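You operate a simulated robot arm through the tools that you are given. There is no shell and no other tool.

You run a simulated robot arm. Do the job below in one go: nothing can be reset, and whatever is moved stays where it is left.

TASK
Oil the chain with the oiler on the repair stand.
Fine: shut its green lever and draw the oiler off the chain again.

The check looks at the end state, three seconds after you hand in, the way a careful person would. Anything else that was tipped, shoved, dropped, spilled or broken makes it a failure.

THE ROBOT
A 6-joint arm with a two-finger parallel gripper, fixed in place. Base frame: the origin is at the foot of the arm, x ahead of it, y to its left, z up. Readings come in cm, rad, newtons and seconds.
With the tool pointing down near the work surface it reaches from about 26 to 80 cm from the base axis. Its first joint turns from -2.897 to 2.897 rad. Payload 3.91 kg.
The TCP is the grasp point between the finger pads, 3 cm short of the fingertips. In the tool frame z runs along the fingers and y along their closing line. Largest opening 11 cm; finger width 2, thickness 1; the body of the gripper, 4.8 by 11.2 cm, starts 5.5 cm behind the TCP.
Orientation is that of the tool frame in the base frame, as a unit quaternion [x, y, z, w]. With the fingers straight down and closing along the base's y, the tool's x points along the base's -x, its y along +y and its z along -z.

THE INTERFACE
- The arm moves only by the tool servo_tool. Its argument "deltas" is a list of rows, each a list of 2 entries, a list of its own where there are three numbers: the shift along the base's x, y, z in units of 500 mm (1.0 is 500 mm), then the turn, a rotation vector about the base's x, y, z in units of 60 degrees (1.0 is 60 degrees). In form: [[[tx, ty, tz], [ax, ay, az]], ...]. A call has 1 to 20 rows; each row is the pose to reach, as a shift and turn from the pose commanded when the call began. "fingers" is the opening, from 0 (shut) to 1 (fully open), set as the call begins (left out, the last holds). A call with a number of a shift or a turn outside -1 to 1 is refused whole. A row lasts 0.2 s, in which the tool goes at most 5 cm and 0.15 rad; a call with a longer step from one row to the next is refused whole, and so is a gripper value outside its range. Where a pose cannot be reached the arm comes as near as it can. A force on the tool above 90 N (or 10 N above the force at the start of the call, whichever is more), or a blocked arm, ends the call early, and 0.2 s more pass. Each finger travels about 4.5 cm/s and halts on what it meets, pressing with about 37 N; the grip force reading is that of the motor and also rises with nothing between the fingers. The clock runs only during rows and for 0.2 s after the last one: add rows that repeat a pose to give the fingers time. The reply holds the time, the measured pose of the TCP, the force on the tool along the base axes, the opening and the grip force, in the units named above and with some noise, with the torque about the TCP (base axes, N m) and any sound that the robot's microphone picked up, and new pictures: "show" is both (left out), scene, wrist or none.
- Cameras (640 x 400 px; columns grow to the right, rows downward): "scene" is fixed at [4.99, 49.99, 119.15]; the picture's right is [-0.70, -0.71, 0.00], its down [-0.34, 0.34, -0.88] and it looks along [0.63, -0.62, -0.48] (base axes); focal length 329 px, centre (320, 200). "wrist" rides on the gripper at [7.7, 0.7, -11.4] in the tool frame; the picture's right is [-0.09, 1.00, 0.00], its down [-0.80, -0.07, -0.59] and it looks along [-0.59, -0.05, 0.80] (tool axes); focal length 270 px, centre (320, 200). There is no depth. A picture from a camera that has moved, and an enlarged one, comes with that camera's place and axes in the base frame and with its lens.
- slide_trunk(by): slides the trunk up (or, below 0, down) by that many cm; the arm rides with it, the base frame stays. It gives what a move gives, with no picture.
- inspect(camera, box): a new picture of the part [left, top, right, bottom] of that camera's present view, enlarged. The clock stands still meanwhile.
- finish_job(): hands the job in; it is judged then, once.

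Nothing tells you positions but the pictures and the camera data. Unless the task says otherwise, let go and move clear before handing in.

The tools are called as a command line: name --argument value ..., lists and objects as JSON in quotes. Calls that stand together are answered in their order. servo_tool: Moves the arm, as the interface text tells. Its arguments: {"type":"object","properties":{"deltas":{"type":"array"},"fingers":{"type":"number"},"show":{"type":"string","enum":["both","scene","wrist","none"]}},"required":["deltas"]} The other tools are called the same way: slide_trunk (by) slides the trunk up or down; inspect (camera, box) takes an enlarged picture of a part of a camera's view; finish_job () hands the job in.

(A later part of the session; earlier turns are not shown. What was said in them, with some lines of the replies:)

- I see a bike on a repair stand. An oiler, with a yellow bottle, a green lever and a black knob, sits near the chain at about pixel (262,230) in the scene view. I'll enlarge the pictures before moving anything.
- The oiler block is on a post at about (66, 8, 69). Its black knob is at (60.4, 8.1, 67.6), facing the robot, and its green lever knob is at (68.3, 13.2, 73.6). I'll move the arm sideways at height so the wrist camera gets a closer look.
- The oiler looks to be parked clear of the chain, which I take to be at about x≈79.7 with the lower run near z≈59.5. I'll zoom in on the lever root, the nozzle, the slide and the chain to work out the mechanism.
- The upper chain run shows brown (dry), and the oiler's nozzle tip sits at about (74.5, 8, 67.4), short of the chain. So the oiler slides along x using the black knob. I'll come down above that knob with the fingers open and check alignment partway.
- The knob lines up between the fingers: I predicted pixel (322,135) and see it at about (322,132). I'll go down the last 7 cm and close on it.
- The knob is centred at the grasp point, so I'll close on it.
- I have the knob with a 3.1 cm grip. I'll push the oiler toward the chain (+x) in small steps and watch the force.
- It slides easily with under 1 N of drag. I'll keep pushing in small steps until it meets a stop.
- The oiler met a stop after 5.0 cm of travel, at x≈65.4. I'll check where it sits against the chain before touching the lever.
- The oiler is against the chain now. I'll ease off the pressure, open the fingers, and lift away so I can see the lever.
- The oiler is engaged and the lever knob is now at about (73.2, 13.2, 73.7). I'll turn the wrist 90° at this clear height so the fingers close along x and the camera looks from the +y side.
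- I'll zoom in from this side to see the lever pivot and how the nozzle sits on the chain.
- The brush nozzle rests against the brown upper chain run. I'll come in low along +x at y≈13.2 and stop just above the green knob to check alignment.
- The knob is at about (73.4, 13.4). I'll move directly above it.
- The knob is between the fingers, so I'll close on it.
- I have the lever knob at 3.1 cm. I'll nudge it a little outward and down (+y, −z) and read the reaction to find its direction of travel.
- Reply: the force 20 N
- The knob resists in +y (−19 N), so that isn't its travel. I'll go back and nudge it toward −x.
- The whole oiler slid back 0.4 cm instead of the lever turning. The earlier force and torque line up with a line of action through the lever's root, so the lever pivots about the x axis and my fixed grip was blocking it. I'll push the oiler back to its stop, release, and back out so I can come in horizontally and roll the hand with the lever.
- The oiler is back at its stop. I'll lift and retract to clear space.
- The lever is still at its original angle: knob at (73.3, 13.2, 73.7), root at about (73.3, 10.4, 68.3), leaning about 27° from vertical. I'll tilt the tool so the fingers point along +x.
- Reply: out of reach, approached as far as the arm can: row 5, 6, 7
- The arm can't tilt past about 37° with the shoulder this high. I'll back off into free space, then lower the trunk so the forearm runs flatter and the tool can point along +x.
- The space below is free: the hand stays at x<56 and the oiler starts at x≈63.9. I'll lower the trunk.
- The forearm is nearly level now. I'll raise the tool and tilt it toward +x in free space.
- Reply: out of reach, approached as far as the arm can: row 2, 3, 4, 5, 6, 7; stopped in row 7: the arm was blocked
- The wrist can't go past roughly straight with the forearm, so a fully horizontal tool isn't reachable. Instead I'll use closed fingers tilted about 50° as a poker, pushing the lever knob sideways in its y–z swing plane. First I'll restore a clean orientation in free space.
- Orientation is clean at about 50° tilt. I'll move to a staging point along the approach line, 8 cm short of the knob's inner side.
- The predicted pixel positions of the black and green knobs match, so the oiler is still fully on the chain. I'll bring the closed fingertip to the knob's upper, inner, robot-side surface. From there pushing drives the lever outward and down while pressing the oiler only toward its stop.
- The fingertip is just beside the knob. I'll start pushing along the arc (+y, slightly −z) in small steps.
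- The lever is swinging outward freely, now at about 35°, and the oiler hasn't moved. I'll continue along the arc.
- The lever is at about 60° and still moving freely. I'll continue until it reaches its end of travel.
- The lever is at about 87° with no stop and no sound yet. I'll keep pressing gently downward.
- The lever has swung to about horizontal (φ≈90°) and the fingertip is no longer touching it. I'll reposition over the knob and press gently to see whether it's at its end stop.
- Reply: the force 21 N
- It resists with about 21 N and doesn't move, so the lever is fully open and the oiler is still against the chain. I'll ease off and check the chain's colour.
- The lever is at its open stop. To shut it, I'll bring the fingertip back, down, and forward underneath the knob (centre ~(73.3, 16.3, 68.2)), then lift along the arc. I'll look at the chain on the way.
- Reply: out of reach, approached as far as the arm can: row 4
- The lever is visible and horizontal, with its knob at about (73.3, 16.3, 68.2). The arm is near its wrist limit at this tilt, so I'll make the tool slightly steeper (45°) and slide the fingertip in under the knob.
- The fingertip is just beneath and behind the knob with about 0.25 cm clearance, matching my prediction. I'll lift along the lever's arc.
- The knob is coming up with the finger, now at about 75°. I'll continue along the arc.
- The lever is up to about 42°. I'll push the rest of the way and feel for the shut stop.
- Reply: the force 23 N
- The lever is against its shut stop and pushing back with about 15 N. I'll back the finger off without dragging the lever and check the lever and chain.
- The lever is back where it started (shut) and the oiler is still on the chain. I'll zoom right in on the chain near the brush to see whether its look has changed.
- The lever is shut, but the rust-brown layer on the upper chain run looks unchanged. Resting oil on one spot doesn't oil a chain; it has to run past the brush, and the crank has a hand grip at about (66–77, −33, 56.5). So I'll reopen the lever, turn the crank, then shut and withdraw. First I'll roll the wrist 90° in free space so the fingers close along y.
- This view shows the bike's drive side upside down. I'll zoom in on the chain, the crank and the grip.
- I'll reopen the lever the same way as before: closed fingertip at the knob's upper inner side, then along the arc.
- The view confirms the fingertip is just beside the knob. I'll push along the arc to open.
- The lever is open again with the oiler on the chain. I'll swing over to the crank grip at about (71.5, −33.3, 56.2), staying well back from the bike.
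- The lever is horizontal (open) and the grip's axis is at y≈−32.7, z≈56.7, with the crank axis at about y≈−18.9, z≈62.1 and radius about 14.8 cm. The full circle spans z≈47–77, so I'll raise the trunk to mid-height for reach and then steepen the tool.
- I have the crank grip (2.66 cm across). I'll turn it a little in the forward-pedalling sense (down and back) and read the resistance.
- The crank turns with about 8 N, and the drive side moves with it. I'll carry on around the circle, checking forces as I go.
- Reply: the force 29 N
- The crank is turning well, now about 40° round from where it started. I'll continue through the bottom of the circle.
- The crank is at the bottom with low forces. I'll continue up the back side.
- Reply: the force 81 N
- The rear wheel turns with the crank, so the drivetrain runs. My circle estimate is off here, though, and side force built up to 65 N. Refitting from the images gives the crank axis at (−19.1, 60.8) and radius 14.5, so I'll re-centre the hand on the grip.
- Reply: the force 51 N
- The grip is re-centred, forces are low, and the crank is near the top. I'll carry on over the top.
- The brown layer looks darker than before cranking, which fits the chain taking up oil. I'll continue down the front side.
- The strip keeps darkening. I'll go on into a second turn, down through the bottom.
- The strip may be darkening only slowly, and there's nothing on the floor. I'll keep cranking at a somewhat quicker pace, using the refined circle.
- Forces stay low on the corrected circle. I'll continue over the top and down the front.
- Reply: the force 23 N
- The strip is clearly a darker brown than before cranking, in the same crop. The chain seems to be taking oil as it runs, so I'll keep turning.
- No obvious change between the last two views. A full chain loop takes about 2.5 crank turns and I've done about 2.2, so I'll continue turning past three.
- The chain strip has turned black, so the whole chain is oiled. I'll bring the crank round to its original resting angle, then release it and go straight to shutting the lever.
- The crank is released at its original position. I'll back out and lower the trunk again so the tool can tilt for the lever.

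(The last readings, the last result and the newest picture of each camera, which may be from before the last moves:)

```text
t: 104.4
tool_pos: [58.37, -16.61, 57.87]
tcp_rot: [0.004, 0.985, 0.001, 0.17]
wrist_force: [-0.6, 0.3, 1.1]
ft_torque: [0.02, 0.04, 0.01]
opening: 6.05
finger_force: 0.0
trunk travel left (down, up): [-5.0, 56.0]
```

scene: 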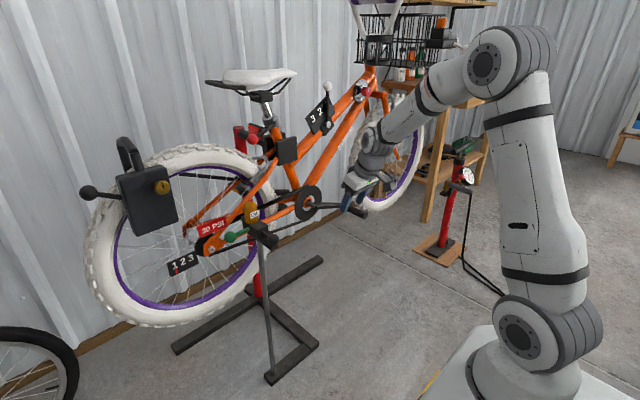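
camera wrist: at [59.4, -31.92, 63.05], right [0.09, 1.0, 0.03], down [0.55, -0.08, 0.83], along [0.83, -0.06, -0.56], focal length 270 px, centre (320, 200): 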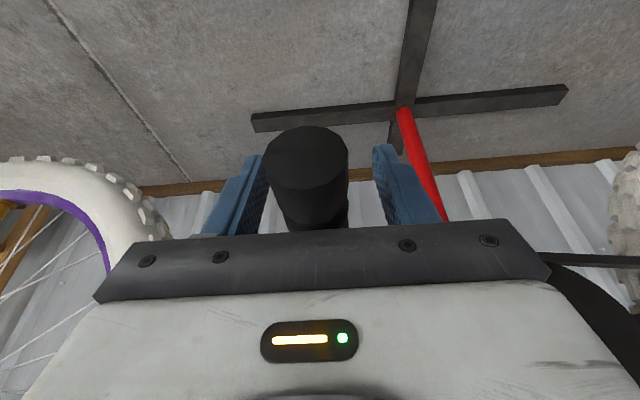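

servo_tool --deltas '[[[-0.02, 0.02, 0.08], [0, -0.1, 0]], [[-0.02, 0.06, 0.16], [0, -0.2, 0]], [[-0.02, 0.1, 0.24], [0, -0.3, 0]], [[-0.02, 0.14, 0.32], [0, -0.38, 0]], [[-0.02, 0.18, 0.4], [0, -0.42, 0]], [[-0.02, 0.27, 0.42], [0, -0.42, 0]], [[-0.02, 0.36, 0.42], [0, -0.42, 0]], [[-0.02, 0.45, 0.42], [0, -0.42, 0]], [[-0.02, 0.54, 0.42], [0, -0.42, 0]], [[-0.02, 0.63, 0.42], [0, -0.42, 0]], [[-0.02, 0.675, 0.38], [0, -0.42, 0]], [[-0.02, 0.675, 0.29], [0, -0.42, 0]]]' --fingers 0

inspect --camera "wrist" --box '[200, 60, 460, 240]'

inspect --camera "scene" --box '[190, 170, 330, 260]'

```text
t: 107.0
tool_pos: [57.36, 17.23, 72.4]
tcp_rot: [0.003, 0.924, 0.002, 0.382]
wrist_force: [0.0, 0.3, -0.5]
ft_torque: [0.01, 0.0, 0.02]
opening: 0.0
finger_force: 36.7
trunk travel left (down, up): [-5.0, 56.0]
camera wrist: at [43.72, 17.86, 74.96], right [0.07, 1.0, 0.07], down [0.15, -0.08, 0.99], along [0.99, -0.06, -0.15], focal length 270 px, centre (320, 200)
```

scene: 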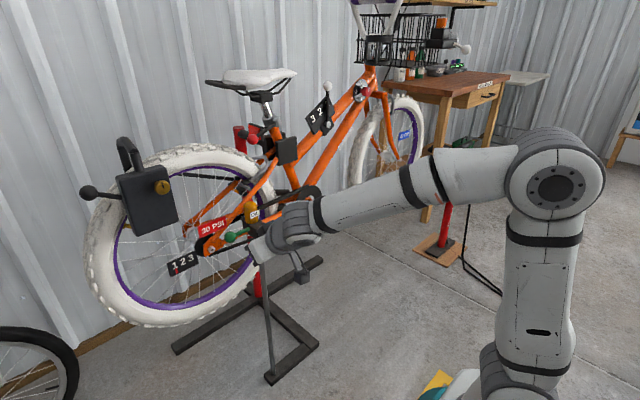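
wrist: 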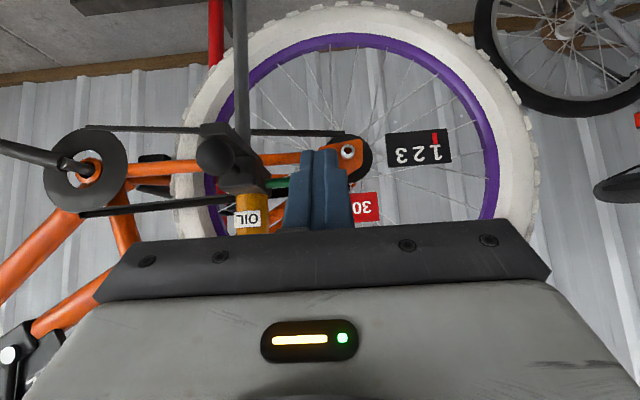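

```text
2.22 times, centred on (330, 150) of wrist
camera zoom: at [43.72, 17.86, 74.96], right [0.07, 1.0, 0.07], down [0.15, -0.08, 0.99], along [0.99, -0.06, -0.15], focal length 601 px, centre (298, 311)
```

zoom: 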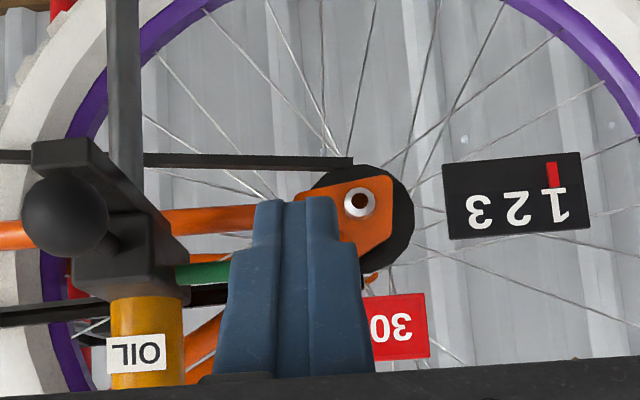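

```text
4.44 times, centred on (260, 215) of scene
camera zoom: at [4.99, 49.99, 119.15], right [-0.7, -0.71, 0.0], down [-0.34, 0.34, -0.88], along [0.63, -0.62, -0.48], focal length 1462 px, centre (587, 133)
```

zoom: 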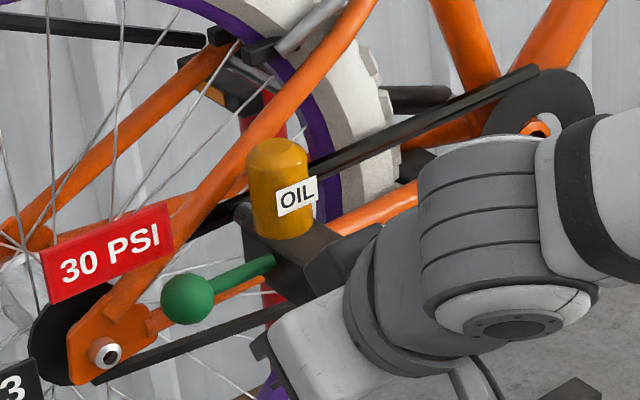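

The chain is black now, and the lever is still open. I'll slide the closed fingertip under the lever knob, as before.

servo_tool --deltas '[[[0.05, 0, -0.027], [0, 0, 0]], [[0.1, 0, -0.054], [0, 0, 0]], [[0.152, 0, -0.082], [0, 0, 0]], [[0.18, 0, -0.087], [0, 0, 0]], [[0.21, 0, -0.092], [0, 0, 0]], [[0.238, -0.002, -0.095], [0, 0, 0]], [[0.238, -0.002, -0.095], [0, 0, 0]]]' --show "wrist"

inspect --camera "wrist" --box '[200, 60, 460, 240]'

inspect --camera "scene" --box '[225, 190, 305, 265]'

```text
t: 108.6
tool_pos: [69.44, 17.05, 67.65]
tcp_rot: [0.004, 0.924, 0.001, 0.381]
wrist_force: [-0.1, -0.8, 0.3]
ft_torque: [-0.03, 0.0, 0.02]
opening: 0.01
finger_force: 37.3
trunk travel left (down, up): [-5.0, 56.0]
camera wrist: at [55.73, 17.78, 70.27], right [0.07, 1.0, 0.07], down [0.15, -0.08, 0.99], along [0.99, -0.06, -0.15], focal length 270 px, centre (320, 200)
```

wrist: 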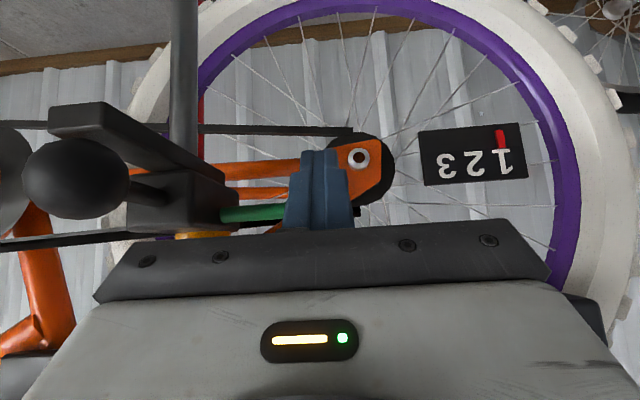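

```text
2.22 times, centred on (330, 150) of wrist
camera zoom: at [55.73, 17.78, 70.27], right [0.07, 1.0, 0.07], down [0.15, -0.08, 0.99], along [0.99, -0.06, -0.15], focal length 601 px, centre (298, 311)
```

zoom: 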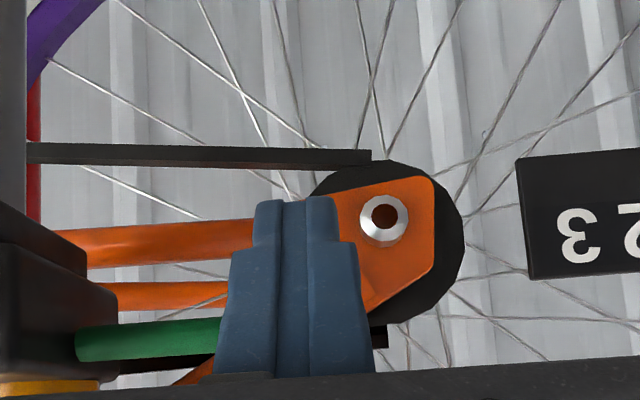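

```text
5.33 times, centred on (265, 228) of scene
camera zoom: at [4.99, 49.99, 119.15], right [-0.7, -0.71, 0.0], down [-0.34, 0.34, -0.88], along [0.63, -0.62, -0.48], focal length 1754 px, centre (613, 53)
```

zoom: 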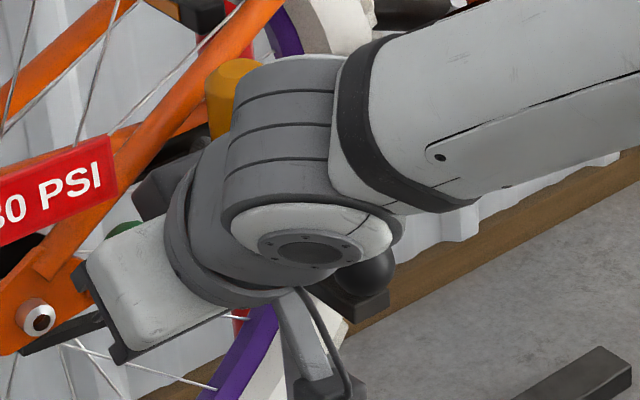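

servo_tool --deltas '[[[0, 0, 0.008], [0, 0, 0]], [[0, -0.001, 0.018], [0, 0, 0]], [[0, -0.003, 0.03], [0, 0, 0]], [[0, -0.006, 0.042], [0, 0, 0]], [[0, -0.01, 0.054], [0, 0, 0]], [[0, -0.013, 0.064], [0, 0, 0]], [[0, -0.017, 0.075], [0, 0, 0]], [[0, -0.022, 0.085], [0, 0, 0]], [[0, -0.027, 0.095], [0, 0, 0]], [[0, -0.033, 0.104], [0, 0, 0]], [[0, -0.04, 0.112], [0, 0, 0]]]' --show "wrist"

inspect --camera "wrist" --box '[200, 60, 460, 240]'

inspect --camera "scene" --box '[225, 180, 305, 255]'

```text
t: 111.0
tool_pos: [69.39, 15.21, 73.21]
tcp_rot: [0.003, 0.924, 0.002, 0.382]
wrist_force: [-1.8, -0.1, 0.0]
ft_torque: [-0.01, -0.01, 0.02]
opening: 0.01
finger_force: 36.8
trunk travel left (down, up): [-5.0, 56.0]
camera wrist: at [55.74, 15.81, 75.89], right [0.07, 1.0, 0.07], down [0.15, -0.08, 0.99], along [0.99, -0.06, -0.15], focal length 270 px, centre (320, 200)
```

wrist: 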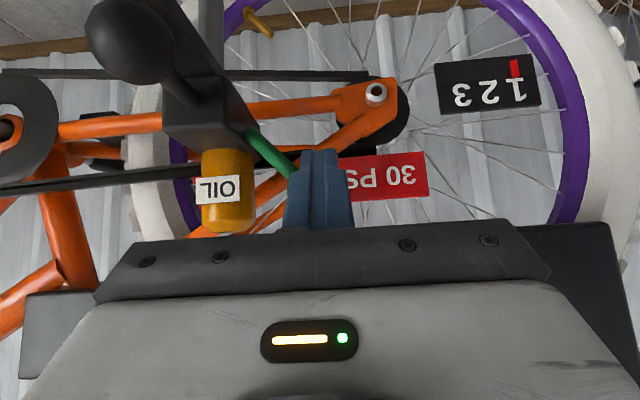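

```text
2.22 times, centred on (330, 150) of wrist
camera zoom: at [55.74, 15.81, 75.89], right [0.07, 1.0, 0.07], down [0.15, -0.08, 0.99], along [0.99, -0.06, -0.15], focal length 601 px, centre (298, 311)
```

zoom: 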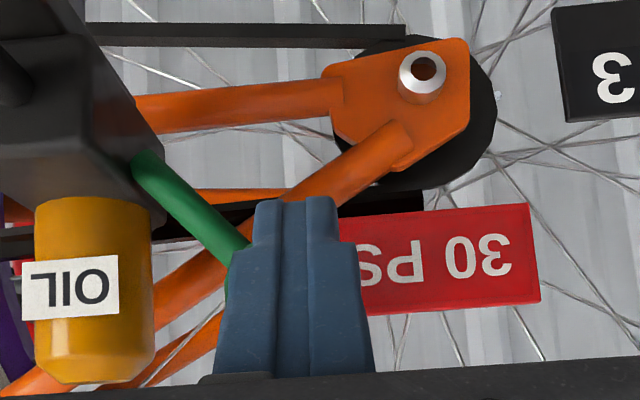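

```text
5.33 times, centred on (265, 218) of scene
camera zoom: at [4.99, 49.99, 119.15], right [-0.7, -0.71, 0.0], down [-0.34, 0.34, -0.88], along [0.63, -0.62, -0.48], focal length 1754 px, centre (613, 107)
```

zoom: 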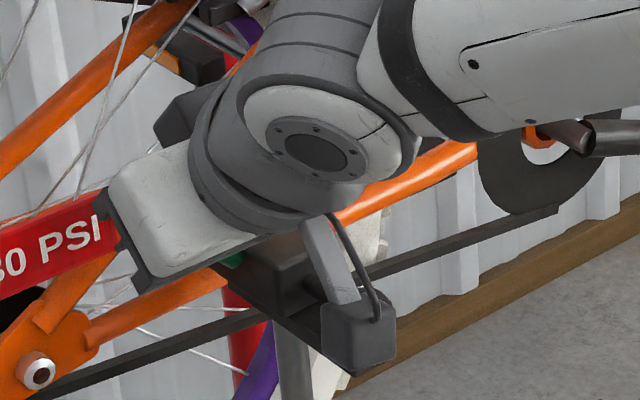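

The lever is coming up, now at about 45°. I'll push it on to the shut stop.

servo_tool --deltas '[[[0, -0.007, 0.008], [0, 0, 0]], [[0, -0.014, 0.015], [0, 0, 0]], [[0, -0.021, 0.021], [0, 0, 0]], [[0, -0.027, 0.026], [0, 0, 0]], [[0, -0.032, 0.03], [0, 0, 0]]]' --show "wrist"

inspect --camera "wrist" --box '[200, 60, 460, 240]'

```text
t: 112.2
tool_pos: [69.19, 13.6, 74.59]
tcp_rot: [0.003, 0.926, 0.001, 0.379]
wrist_force: [-30.1, 17.3, -16.2]
ft_torque: [0.3, 0.9, 0.4]
opening: 0.02
finger_force: 36.8
trunk travel left (down, up): [-5.0, 56.0]
camera wrist: at [55.57, 14.42, 77.22], right [0.07, 1.0, 0.06], down [0.15, -0.07, 0.99], along [0.99, -0.06, -0.16], focal length 270 px, centre (320, 200)
```

wrist: 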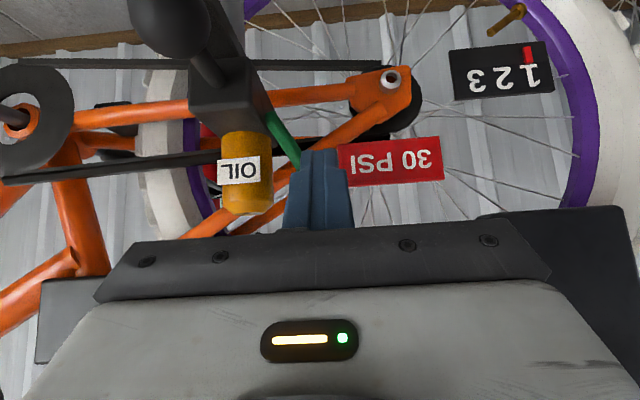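

```text
2.22 times, centred on (330, 150) of wrist
camera zoom: at [55.57, 14.42, 77.22], right [0.07, 1.0, 0.06], down [0.15, -0.07, 0.99], along [0.99, -0.06, -0.16], focal length 601 px, centre (298, 311)
```

zoom: 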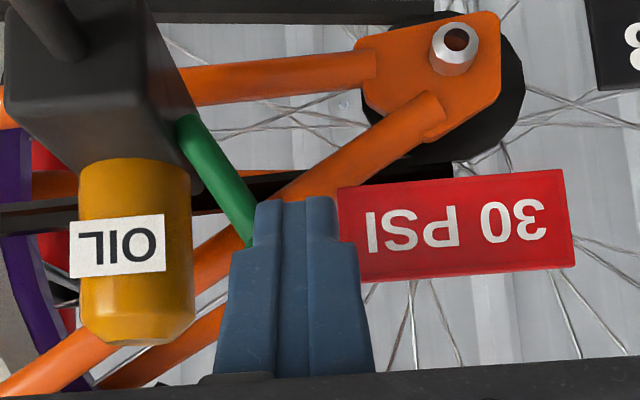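

The lever is at its shut stop again (about 30 N). I'll back off and check it from the scene camera, then go for the black knob.

servo_tool --deltas '[[[-0.015, 0.004, -0.004], [0, 0, 0]], [[-0.04, 0.012, 0.0], [0, 0, 0]], [[-0.09, 0.01, 0.03], [0, 0, 0]], [[-0.15, -0.03, 0.07], [0, 0, 0]], [[-0.2, -0.08, 0.1], [0, 0, 0]], [[-0.22, -0.112, 0.1], [0, 0, 0]]]' --fingers 0

inspect --camera "scene" --box '[225, 180, 305, 255]'

inspect --camera "wrist" --box '[200, 40, 460, 240]'

```text
t: 113.6
tool_pos: [58.45, 7.88, 79.86]
tcp_rot: [0.002, 0.924, 0.002, 0.382]
wrist_force: [-0.3, -0.1, -0.9]
ft_torque: [0.0, 0.0, -0.01]
opening: 0.0
finger_force: 37.1
trunk travel left (down, up): [-5.0, 56.0]
camera wrist: at [44.8, 8.65, 82.42], right [0.07, 1.0, 0.07], down [0.15, -0.08, 0.99], along [0.99, -0.06, -0.15], focal length 270 px, centre (320, 200)
```

scene: 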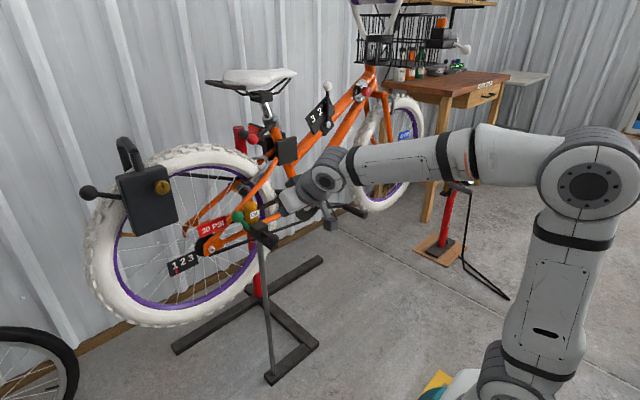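
wrist: 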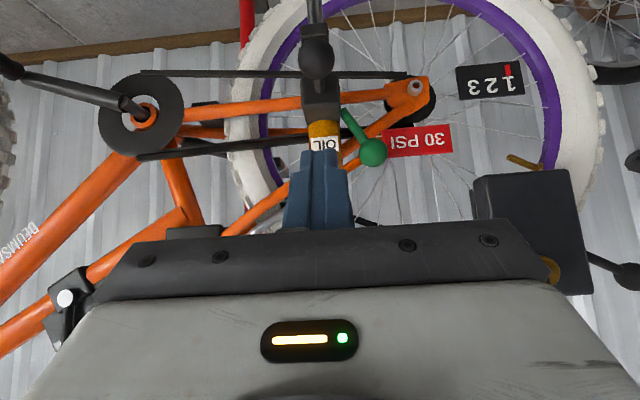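

```text
5.33 times, centred on (265, 218) of scene
camera zoom: at [4.99, 49.99, 119.15], right [-0.7, -0.71, 0.0], down [-0.34, 0.34, -0.88], along [0.63, -0.62, -0.48], focal length 1754 px, centre (613, 107)
```

zoom: 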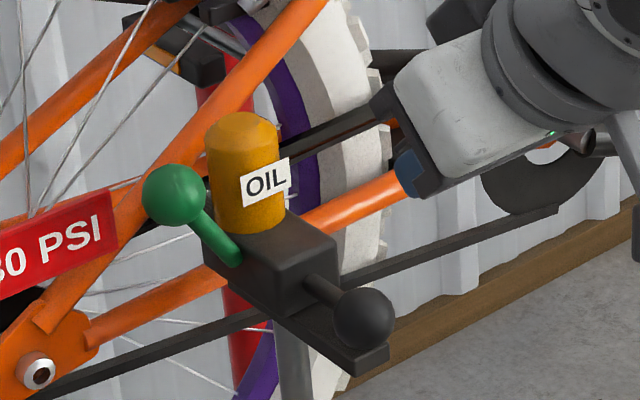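

```text
2.00 times, centred on (330, 140) of wrist
camera zoom: at [44.8, 8.65, 82.42], right [0.07, 1.0, 0.07], down [0.15, -0.08, 0.99], along [0.99, -0.06, -0.15], focal length 541 px, centre (300, 320)
```

zoom: 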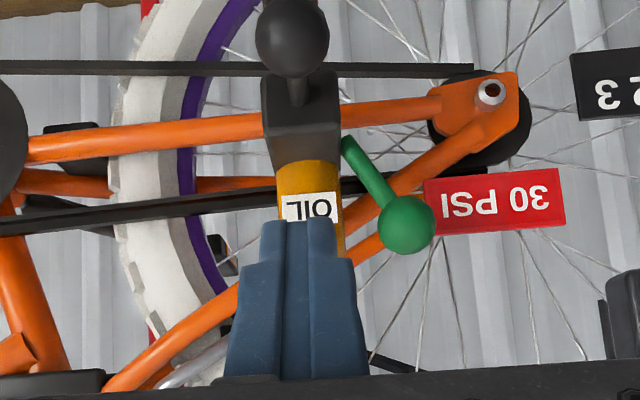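

The lever is exactly back at its shut position and the chain is black. I'll open the fingers and take the black knob at about (65.3, 8, 67.4).

servo_tool --deltas '[[[0.01, 0.001, -0.03], [0, 0, 0]], [[0.02, 0.002, -0.07], [0, 0, 0]], [[0.035, 0.003, -0.11], [0, 0, 0]], [[0.042, 0.003, -0.142], [0, 0, 0]], [[0.042, 0.003, -0.142], [0, 0, 0]]]' --fingers 0.6

inspect --camera "wrist" --box '[200, 40, 460, 240]'

```text
t: 114.8
tool_pos: [60.62, 8.02, 72.73]
tcp_rot: [0.003, 0.924, 0.002, 0.382]
wrist_force: [-0.5, 0.0, -0.3]
ft_torque: [-0.02, 0.01, 0.0]
opening: 6.62
finger_force: 0.1
trunk travel left (down, up): [-5.0, 56.0]
camera wrist: at [46.88, 8.79, 75.28], right [0.07, 1.0, 0.07], down [0.15, -0.08, 0.99], along [0.99, -0.06, -0.15], focal length 270 px, centre (320, 200)
```

scene: 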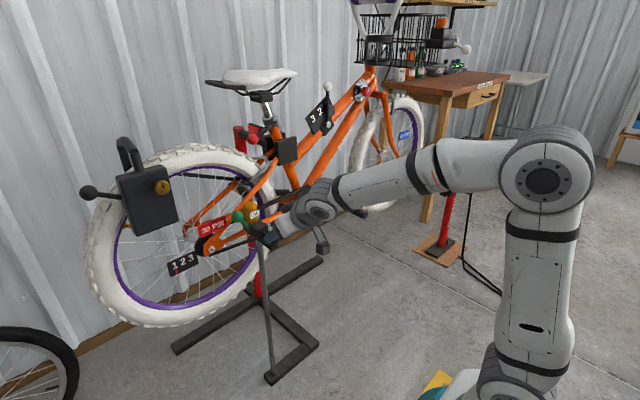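
wrist: 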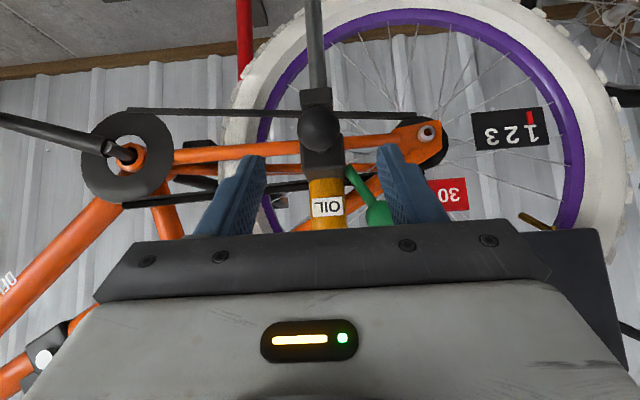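

```text
2.00 times, centred on (330, 140) of wrist
camera zoom: at [46.88, 8.79, 75.28], right [0.07, 1.0, 0.07], down [0.15, -0.08, 0.99], along [0.99, -0.06, -0.15], focal length 541 px, centre (300, 320)
```

zoom: 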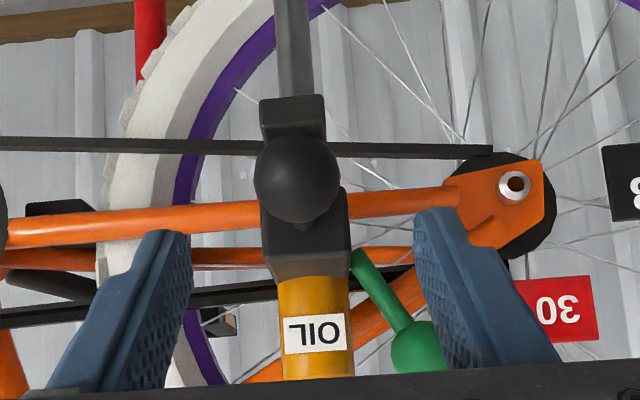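

servo_tool --deltas '[[[0.02, 0, -0.022], [0, 0, 0]], [[0.045, 0, -0.05], [0, 0, 0]], [[0.065, 0, -0.072], [0, 0, 0]], [[0.08, 0, -0.088], [0, 0, 0]], [[0.08, 0, -0.088], [0, 0, 0]]]' --show "wrist"

inspect --camera "wrist" --box '[200, 80, 440, 240]'

```text
t: 116.0
tool_pos: [64.46, 8.08, 68.25]
tcp_rot: [0.003, 0.924, 0.001, 0.381]
wrist_force: [-0.4, 0.4, 0.1]
ft_torque: [0.01, -0.01, 0.01]
opening: 6.59
finger_force: 0.0
trunk travel left (down, up): [-5.0, 56.0]
camera wrist: at [50.85, 8.77, 70.87], right [0.07, 1.0, 0.07], down [0.15, -0.08, 0.99], along [0.99, -0.06, -0.15], focal length 270 px, centre (320, 200)
```

wrist: 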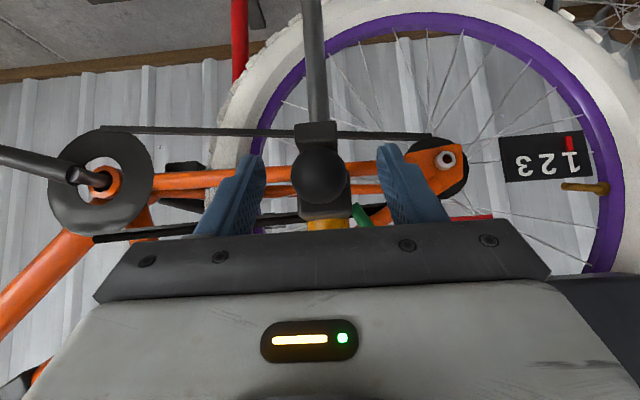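

```text
2.50 times, centred on (320, 160) of wrist
camera zoom: at [50.85, 8.77, 70.87], right [0.07, 1.0, 0.07], down [0.15, -0.08, 0.99], along [0.99, -0.06, -0.15], focal length 676 px, centre (320, 300)
```

zoom: 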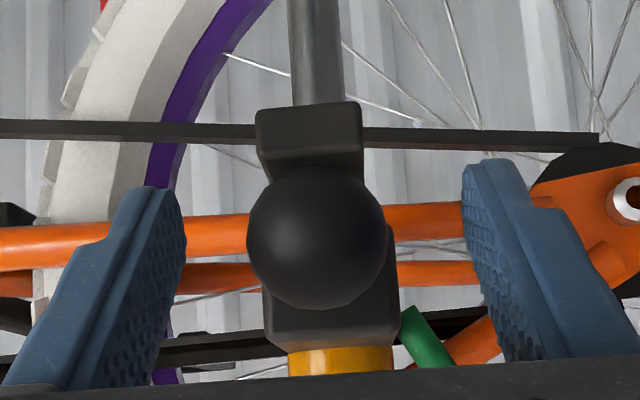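

servo_tool --deltas '[[[0, 0, 0], [0, 0, 0]], [[0, 0, 0], [0, 0, 0]], [[0, 0, 0], [0, 0, 0]], [[0, 0, 0], [0, 0, 0]]]' --fingers 0.1 --show "none"

servo_tool --deltas '[[[-0.01, 0, 0], [0, 0, 0]], [[-0.02, 0, 0], [0, 0, 0]], [[-0.03, 0, 0], [0, 0, 0]], [[-0.04, 0, 0], [0, 0, 0]], [[-0.05, 0, 0], [0, 0, 0]], [[-0.06, 0, 0], [0, 0, 0]], [[-0.06, 0, 0], [0, 0, 0]]]'

inspect --camera "scene" --box '[190, 170, 330, 260]'

```text
t: 117.0
tool_pos: [64.55, 8.0, 68.19]
tcp_rot: [0.003, 0.924, 0.001, 0.382]
wrist_force: [-0.3, -8.5, 0.6]
ft_torque: [-0.09, 0.01, -0.15]
opening: 3.08
finger_force: 45.4
trunk travel left (down, up): [-5.0, 56.0]
```

```text
t: 118.6
tool_pos: [61.34, 8.03, 68.28]
tcp_rot: [0.004, 0.925, 0.002, 0.381]
wrist_force: [-0.7, -17.3, 0.2]
ft_torque: [-0.17, -0.11, -0.18]
opening: 3.1
finger_force: 45.3
trunk travel left (down, up): [-5.0, 56.0]
camera wrist: at [47.85, 8.71, 70.88], right [0.07, 1.0, 0.07], down [0.15, -0.08, 0.99], along [0.99, -0.06, -0.15], focal length 270 px, centre (320, 200)
```

scene: 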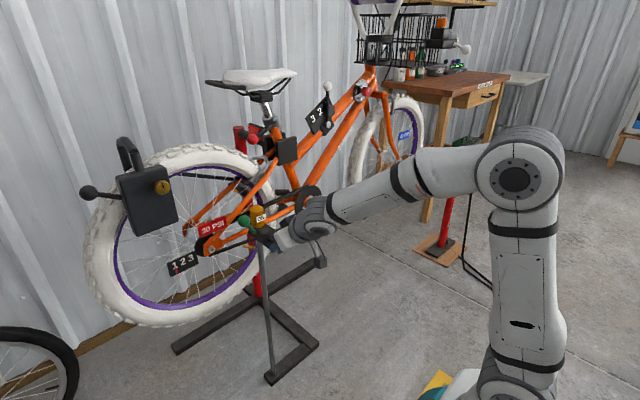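
wrist: 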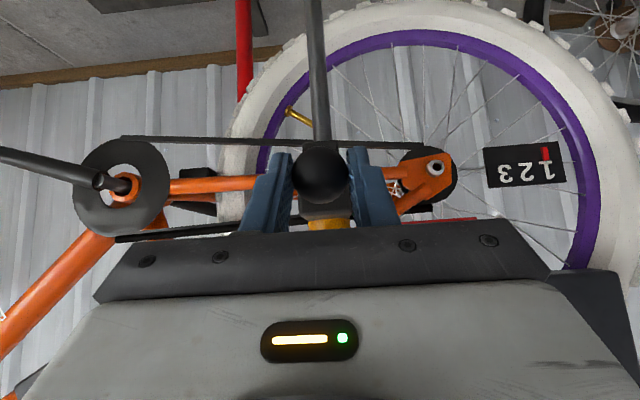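

```text
4.44 times, centred on (260, 215) of scene
camera zoom: at [4.99, 49.99, 119.15], right [-0.7, -0.71, 0.0], down [-0.34, 0.34, -0.88], along [0.63, -0.62, -0.48], focal length 1462 px, centre (587, 133)
```

zoom: 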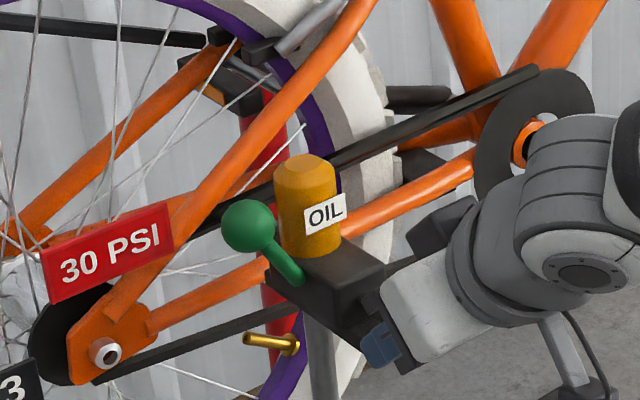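

The oiler is sliding back smoothly. I'll continue to its outer stop.

servo_tool --deltas '[[[-0.01, -0.001, 0], [0, 0, 0]], [[-0.02, -0.002, 0], [0, 0, 0]], [[-0.028, -0.002, 0], [0, 0, 0]], [[-0.036, -0.002, 0], [0, 0, 0]], [[-0.042, -0.002, 0], [0, 0, 0]], [[-0.042, -0.002, 0], [0, 0, 0]]]' --show "wrist"

inspect --camera "scene" --box '[190, 170, 330, 260]'

```text
t: 120.0
tool_pos: [59.4, 8.11, 68.23]
tcp_rot: [0.003, 0.924, 0.002, 0.382]
wrist_force: [10.9, -3.7, 2.2]
ft_torque: [-0.03, -0.17, -0.01]
opening: 3.1
finger_force: 45.5
trunk travel left (down, up): [-5.0, 56.0]
camera wrist: at [45.81, 8.69, 70.86], right [0.07, 1.0, 0.07], down [0.15, -0.08, 0.99], along [0.99, -0.06, -0.15], focal length 270 px, centre (320, 200)
```

wrist: 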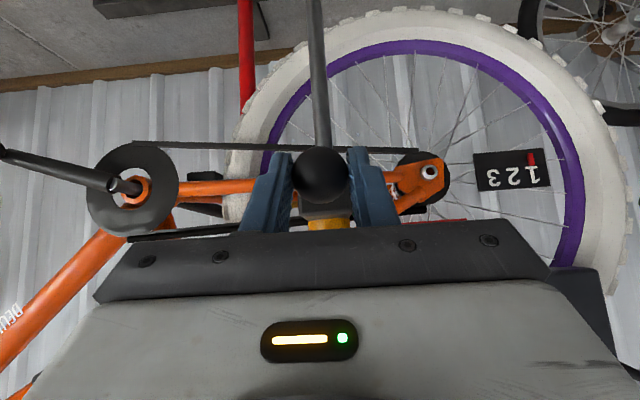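

```text
4.44 times, centred on (260, 215) of scene
camera zoom: at [4.99, 49.99, 119.15], right [-0.7, -0.71, 0.0], down [-0.34, 0.34, -0.88], along [0.63, -0.62, -0.48], focal length 1462 px, centre (587, 133)
```

zoom: 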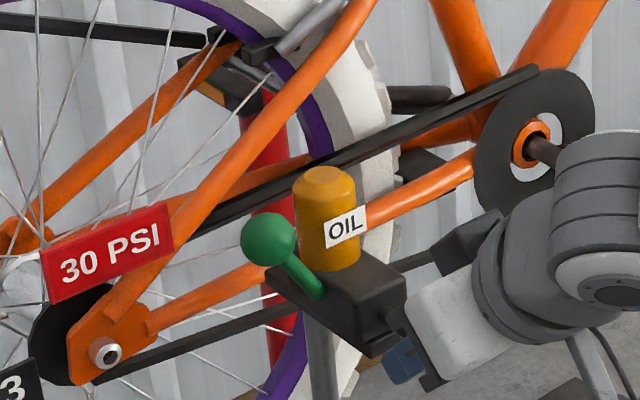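

The oiler is at its outer stop, matching the starting position. I'll ease off, release, and back straight out.

servo_tool --deltas '[[[0.002, 0, 0], [0, 0, 0]], [[0.002, 0, 0], [0, 0, 0]]]' --show "none"

servo_tool --deltas '[[[0, 0, 0], [0, 0, 0]], [[0, 0, 0], [0, 0, 0]], [[0, 0, 0], [0, 0, 0]], [[0, 0, 0], [0, 0, 0]]]' --fingers 0.6 --show "none"

servo_tool --deltas '[[[-0.02, 0, 0.02], [0, 0, 0]], [[-0.06, 0, 0.06], [0, 0, 0]], [[-0.12, 0, 0.11], [0, 0, 0]], [[-0.18, 0, 0.17], [0, 0, 0]], [[-0.24, 0, 0.22], [0, 0, 0]], [[-0.28, 0, 0.27], [0, 0, 0]], [[-0.28, 0, 0.27], [0, 0, 0]]]'

inspect --camera "scene" --box '[190, 170, 330, 260]'

inspect --camera "scene" --box '[70, 120, 330, 390]'

```text
t: 120.6
tool_pos: [59.44, 7.96, 68.16]
tcp_rot: [0.003, 0.924, 0.002, 0.382]
wrist_force: [2.3, -2.1, 3.2]
ft_torque: [0.04, -0.13, 0.01]
opening: 3.13
finger_force: 44.8
trunk travel left (down, up): [-5.0, 56.0]
```

```text
t: 121.6
tool_pos: [59.4, 8.0, 68.36]
tcp_rot: [0.003, 0.925, 0.001, 0.381]
wrist_force: [0.5, 0.5, 0.6]
ft_torque: [-0.02, 0.01, -0.01]
opening: 6.58
finger_force: 0.0
trunk travel left (down, up): [-5.0, 56.0]
```

```text
t: 123.2
tool_pos: [45.69, 8.0, 81.68]
tcp_rot: [0.002, 0.926, 0.001, 0.377]
wrist_force: [-0.2, -0.6, -0.6]
ft_torque: [0.02, 0.01, 0.02]
opening: 6.59
finger_force: 0.0
trunk travel left (down, up): [-5.0, 56.0]
camera wrist: at [32.04, 8.71, 84.27], right [0.07, 1.0, 0.06], down [0.16, -0.07, 0.99], along [0.99, -0.06, -0.16], focal length 270 px, centre (320, 200)
```

scene: 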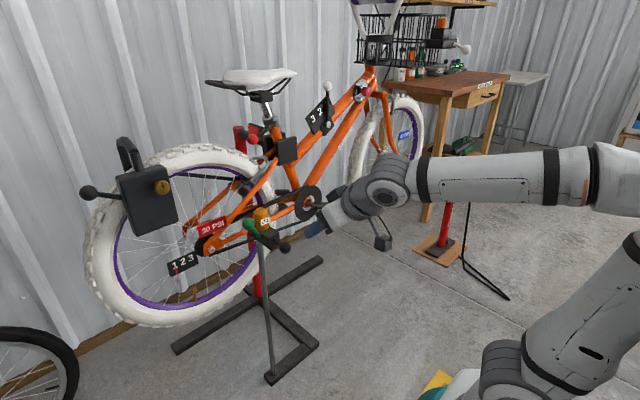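
wrist: 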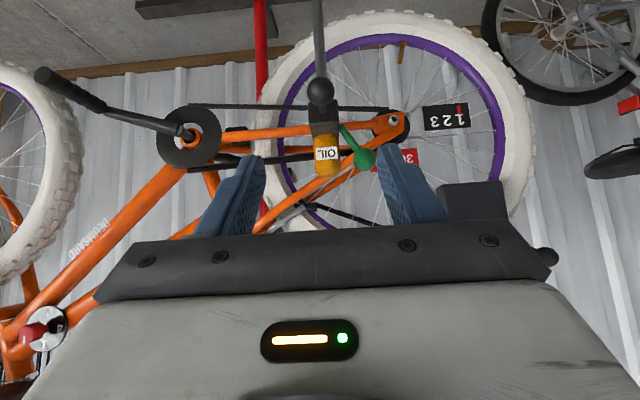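

```text
4.44 times, centred on (260, 215) of scene
camera zoom: at [4.99, 49.99, 119.15], right [-0.7, -0.71, 0.0], down [-0.34, 0.34, -0.88], along [0.63, -0.62, -0.48], focal length 1462 px, centre (587, 133)
```

zoom: 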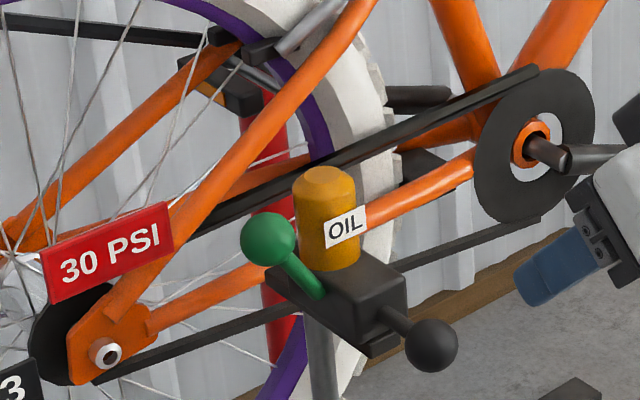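

```text
1.48 times, centred on (200, 255) of scene
camera zoom: at [4.99, 49.99, 119.15], right [-0.7, -0.71, 0.0], down [-0.34, 0.34, -0.88], along [0.63, -0.62, -0.48], focal length 487 px, centre (498, 118)
```

zoom: 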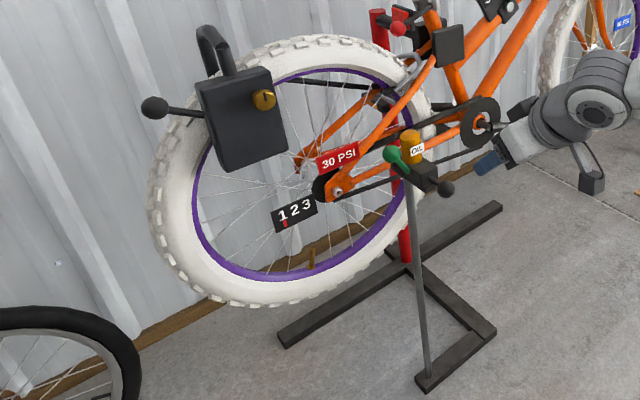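

The oiler is off the chain, the lever is shut, the chain is oiled and the hand is clear. The rear wheel was coasting, so I'll wait a few seconds and check once more before handing in.

servo_tool --deltas '[[[-0.03, 0, 0.02], [0, 0, 0]], [[-0.06, 0, 0.04], [0, 0, 0]], [[-0.06, 0, 0.04], [0, 0, 0]], [[-0.06, 0, 0.04], [0, 0, 0]], [[-0.06, 0, 0.04], [0, 0, 0]], [[-0.06, 0, 0.04], [0, 0, 0]], [[-0.06, 0, 0.04], [0, 0, 0]], [[-0.06, 0, 0.04], [0, 0, 0]], [[-0.06, 0, 0.04], [0, 0, 0]], [[-0.06, 0, 0.04], [0, 0, 0]], [[-0.06, 0, 0.04], [0, 0, 0]], [[-0.06, 0, 0.04], [0, 0, 0]], [[-0.06, 0, 0.04], [0, 0, 0]], [[-0.06, 0, 0.04], [0, 0, 0]], [[-0.06, 0, 0.04], [0, 0, 0]], [[-0.06, 0, 0.04], [0, 0, 0]], [[-0.06, 0, 0.04], [0, 0, 0]], [[-0.06, 0, 0.04], [0, 0, 0]], [[-0.06, 0, 0.04], [0, 0, 0]], [[-0.06, 0, 0.04], [0, 0, 0]]]'

inspect --camera "scene" --box '[70, 120, 330, 390]'

inspect --camera "scene" --box '[190, 170, 330, 260]'

```text
t: 127.6
tool_pos: [44.16, 8.59, 80.29]
tcp_rot: [-0.003, 0.939, -0.012, 0.343]
wrist_force: [-0.1, -0.4, -0.7]
ft_torque: [0.01, 0.01, 0.02]
opening: 6.61
finger_force: 0.1
trunk travel left (down, up): [-5.0, 56.0]
stopped in row 20: the arm was blocked; the commanded pose is now the measured one
camera wrist: at [30.8, 9.39, 84.13], right [0.07, 1.0, 0.03], down [0.23, -0.05, 0.97], along [0.97, -0.06, -0.23], focal length 270 px, centre (320, 200)
```

scene: 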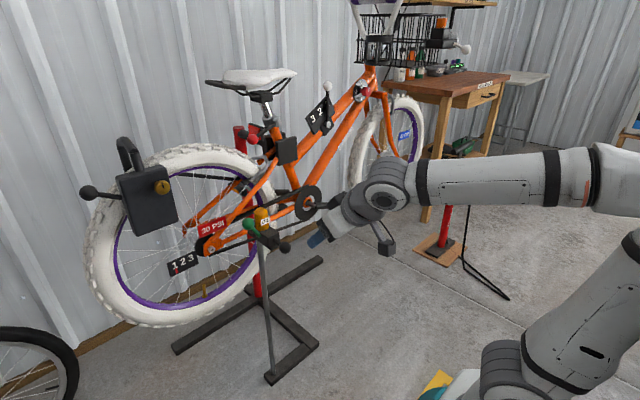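
wrist: 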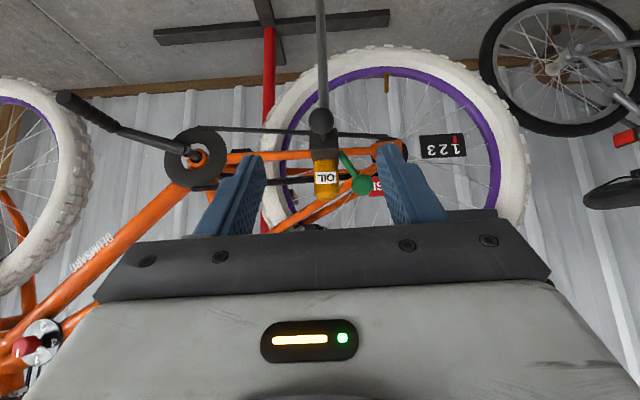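

```text
1.48 times, centred on (200, 255) of scene
camera zoom: at [4.99, 49.99, 119.15], right [-0.7, -0.71, 0.0], down [-0.34, 0.34, -0.88], along [0.63, -0.62, -0.48], focal length 487 px, centre (498, 118)
```

zoom: 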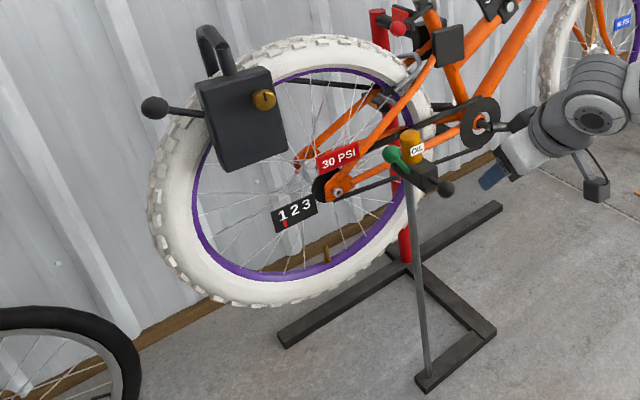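

```text
4.44 times, centred on (260, 215) of scene
camera zoom: at [4.99, 49.99, 119.15], right [-0.7, -0.71, 0.0], down [-0.34, 0.34, -0.88], along [0.63, -0.62, -0.48], focal length 1462 px, centre (587, 133)
```

zoom: 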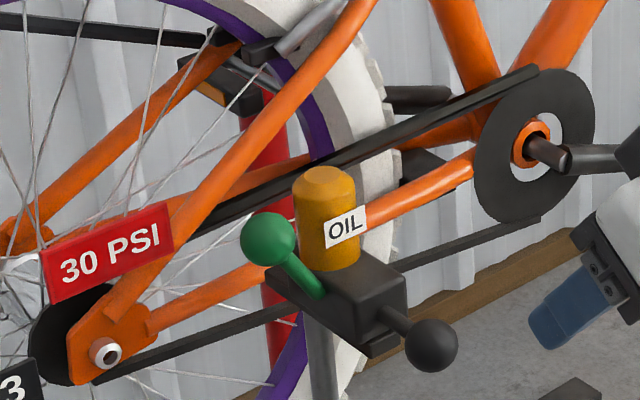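

Everything checks out. The oiler, its black knob and the shut green lever match their starting positions, the chain is dark with oil, nothing is on the floor and the gripper is clear. I'm handing in.

finish_job

```text
The job is handed in.
```

The chain is oiled, the green lever is shut, and the oiler is drawn back off the chain. I've handed the job in; no result has come back yet.

- **Oiling:** I pushed the oiler onto the chain and opened the lever. Leaving it open with the chain still changed nothing, so I shut it, reopened it and turned the crank by its hand grip. After about two and a half turns the dry brown upper run of the chain went black.
- **Putting it back:** I brought the crank round to about its starting angle and shut the lever against its stop. I then pulled the oiler back to its outer stop and let go. In the last pictures the lever and oiler match where they started.
- **Rear wheel:** it turned with the crank and was almost stopped at the last check, so it sits at a different angle than before.
- **Surroundings:** I saw no oil on the floor, and the gripper is clear of the bike. During the first crank turn my path was slightly off and the side force reached about 65 N. I corrected it, and nothing looked shifted afterwards.
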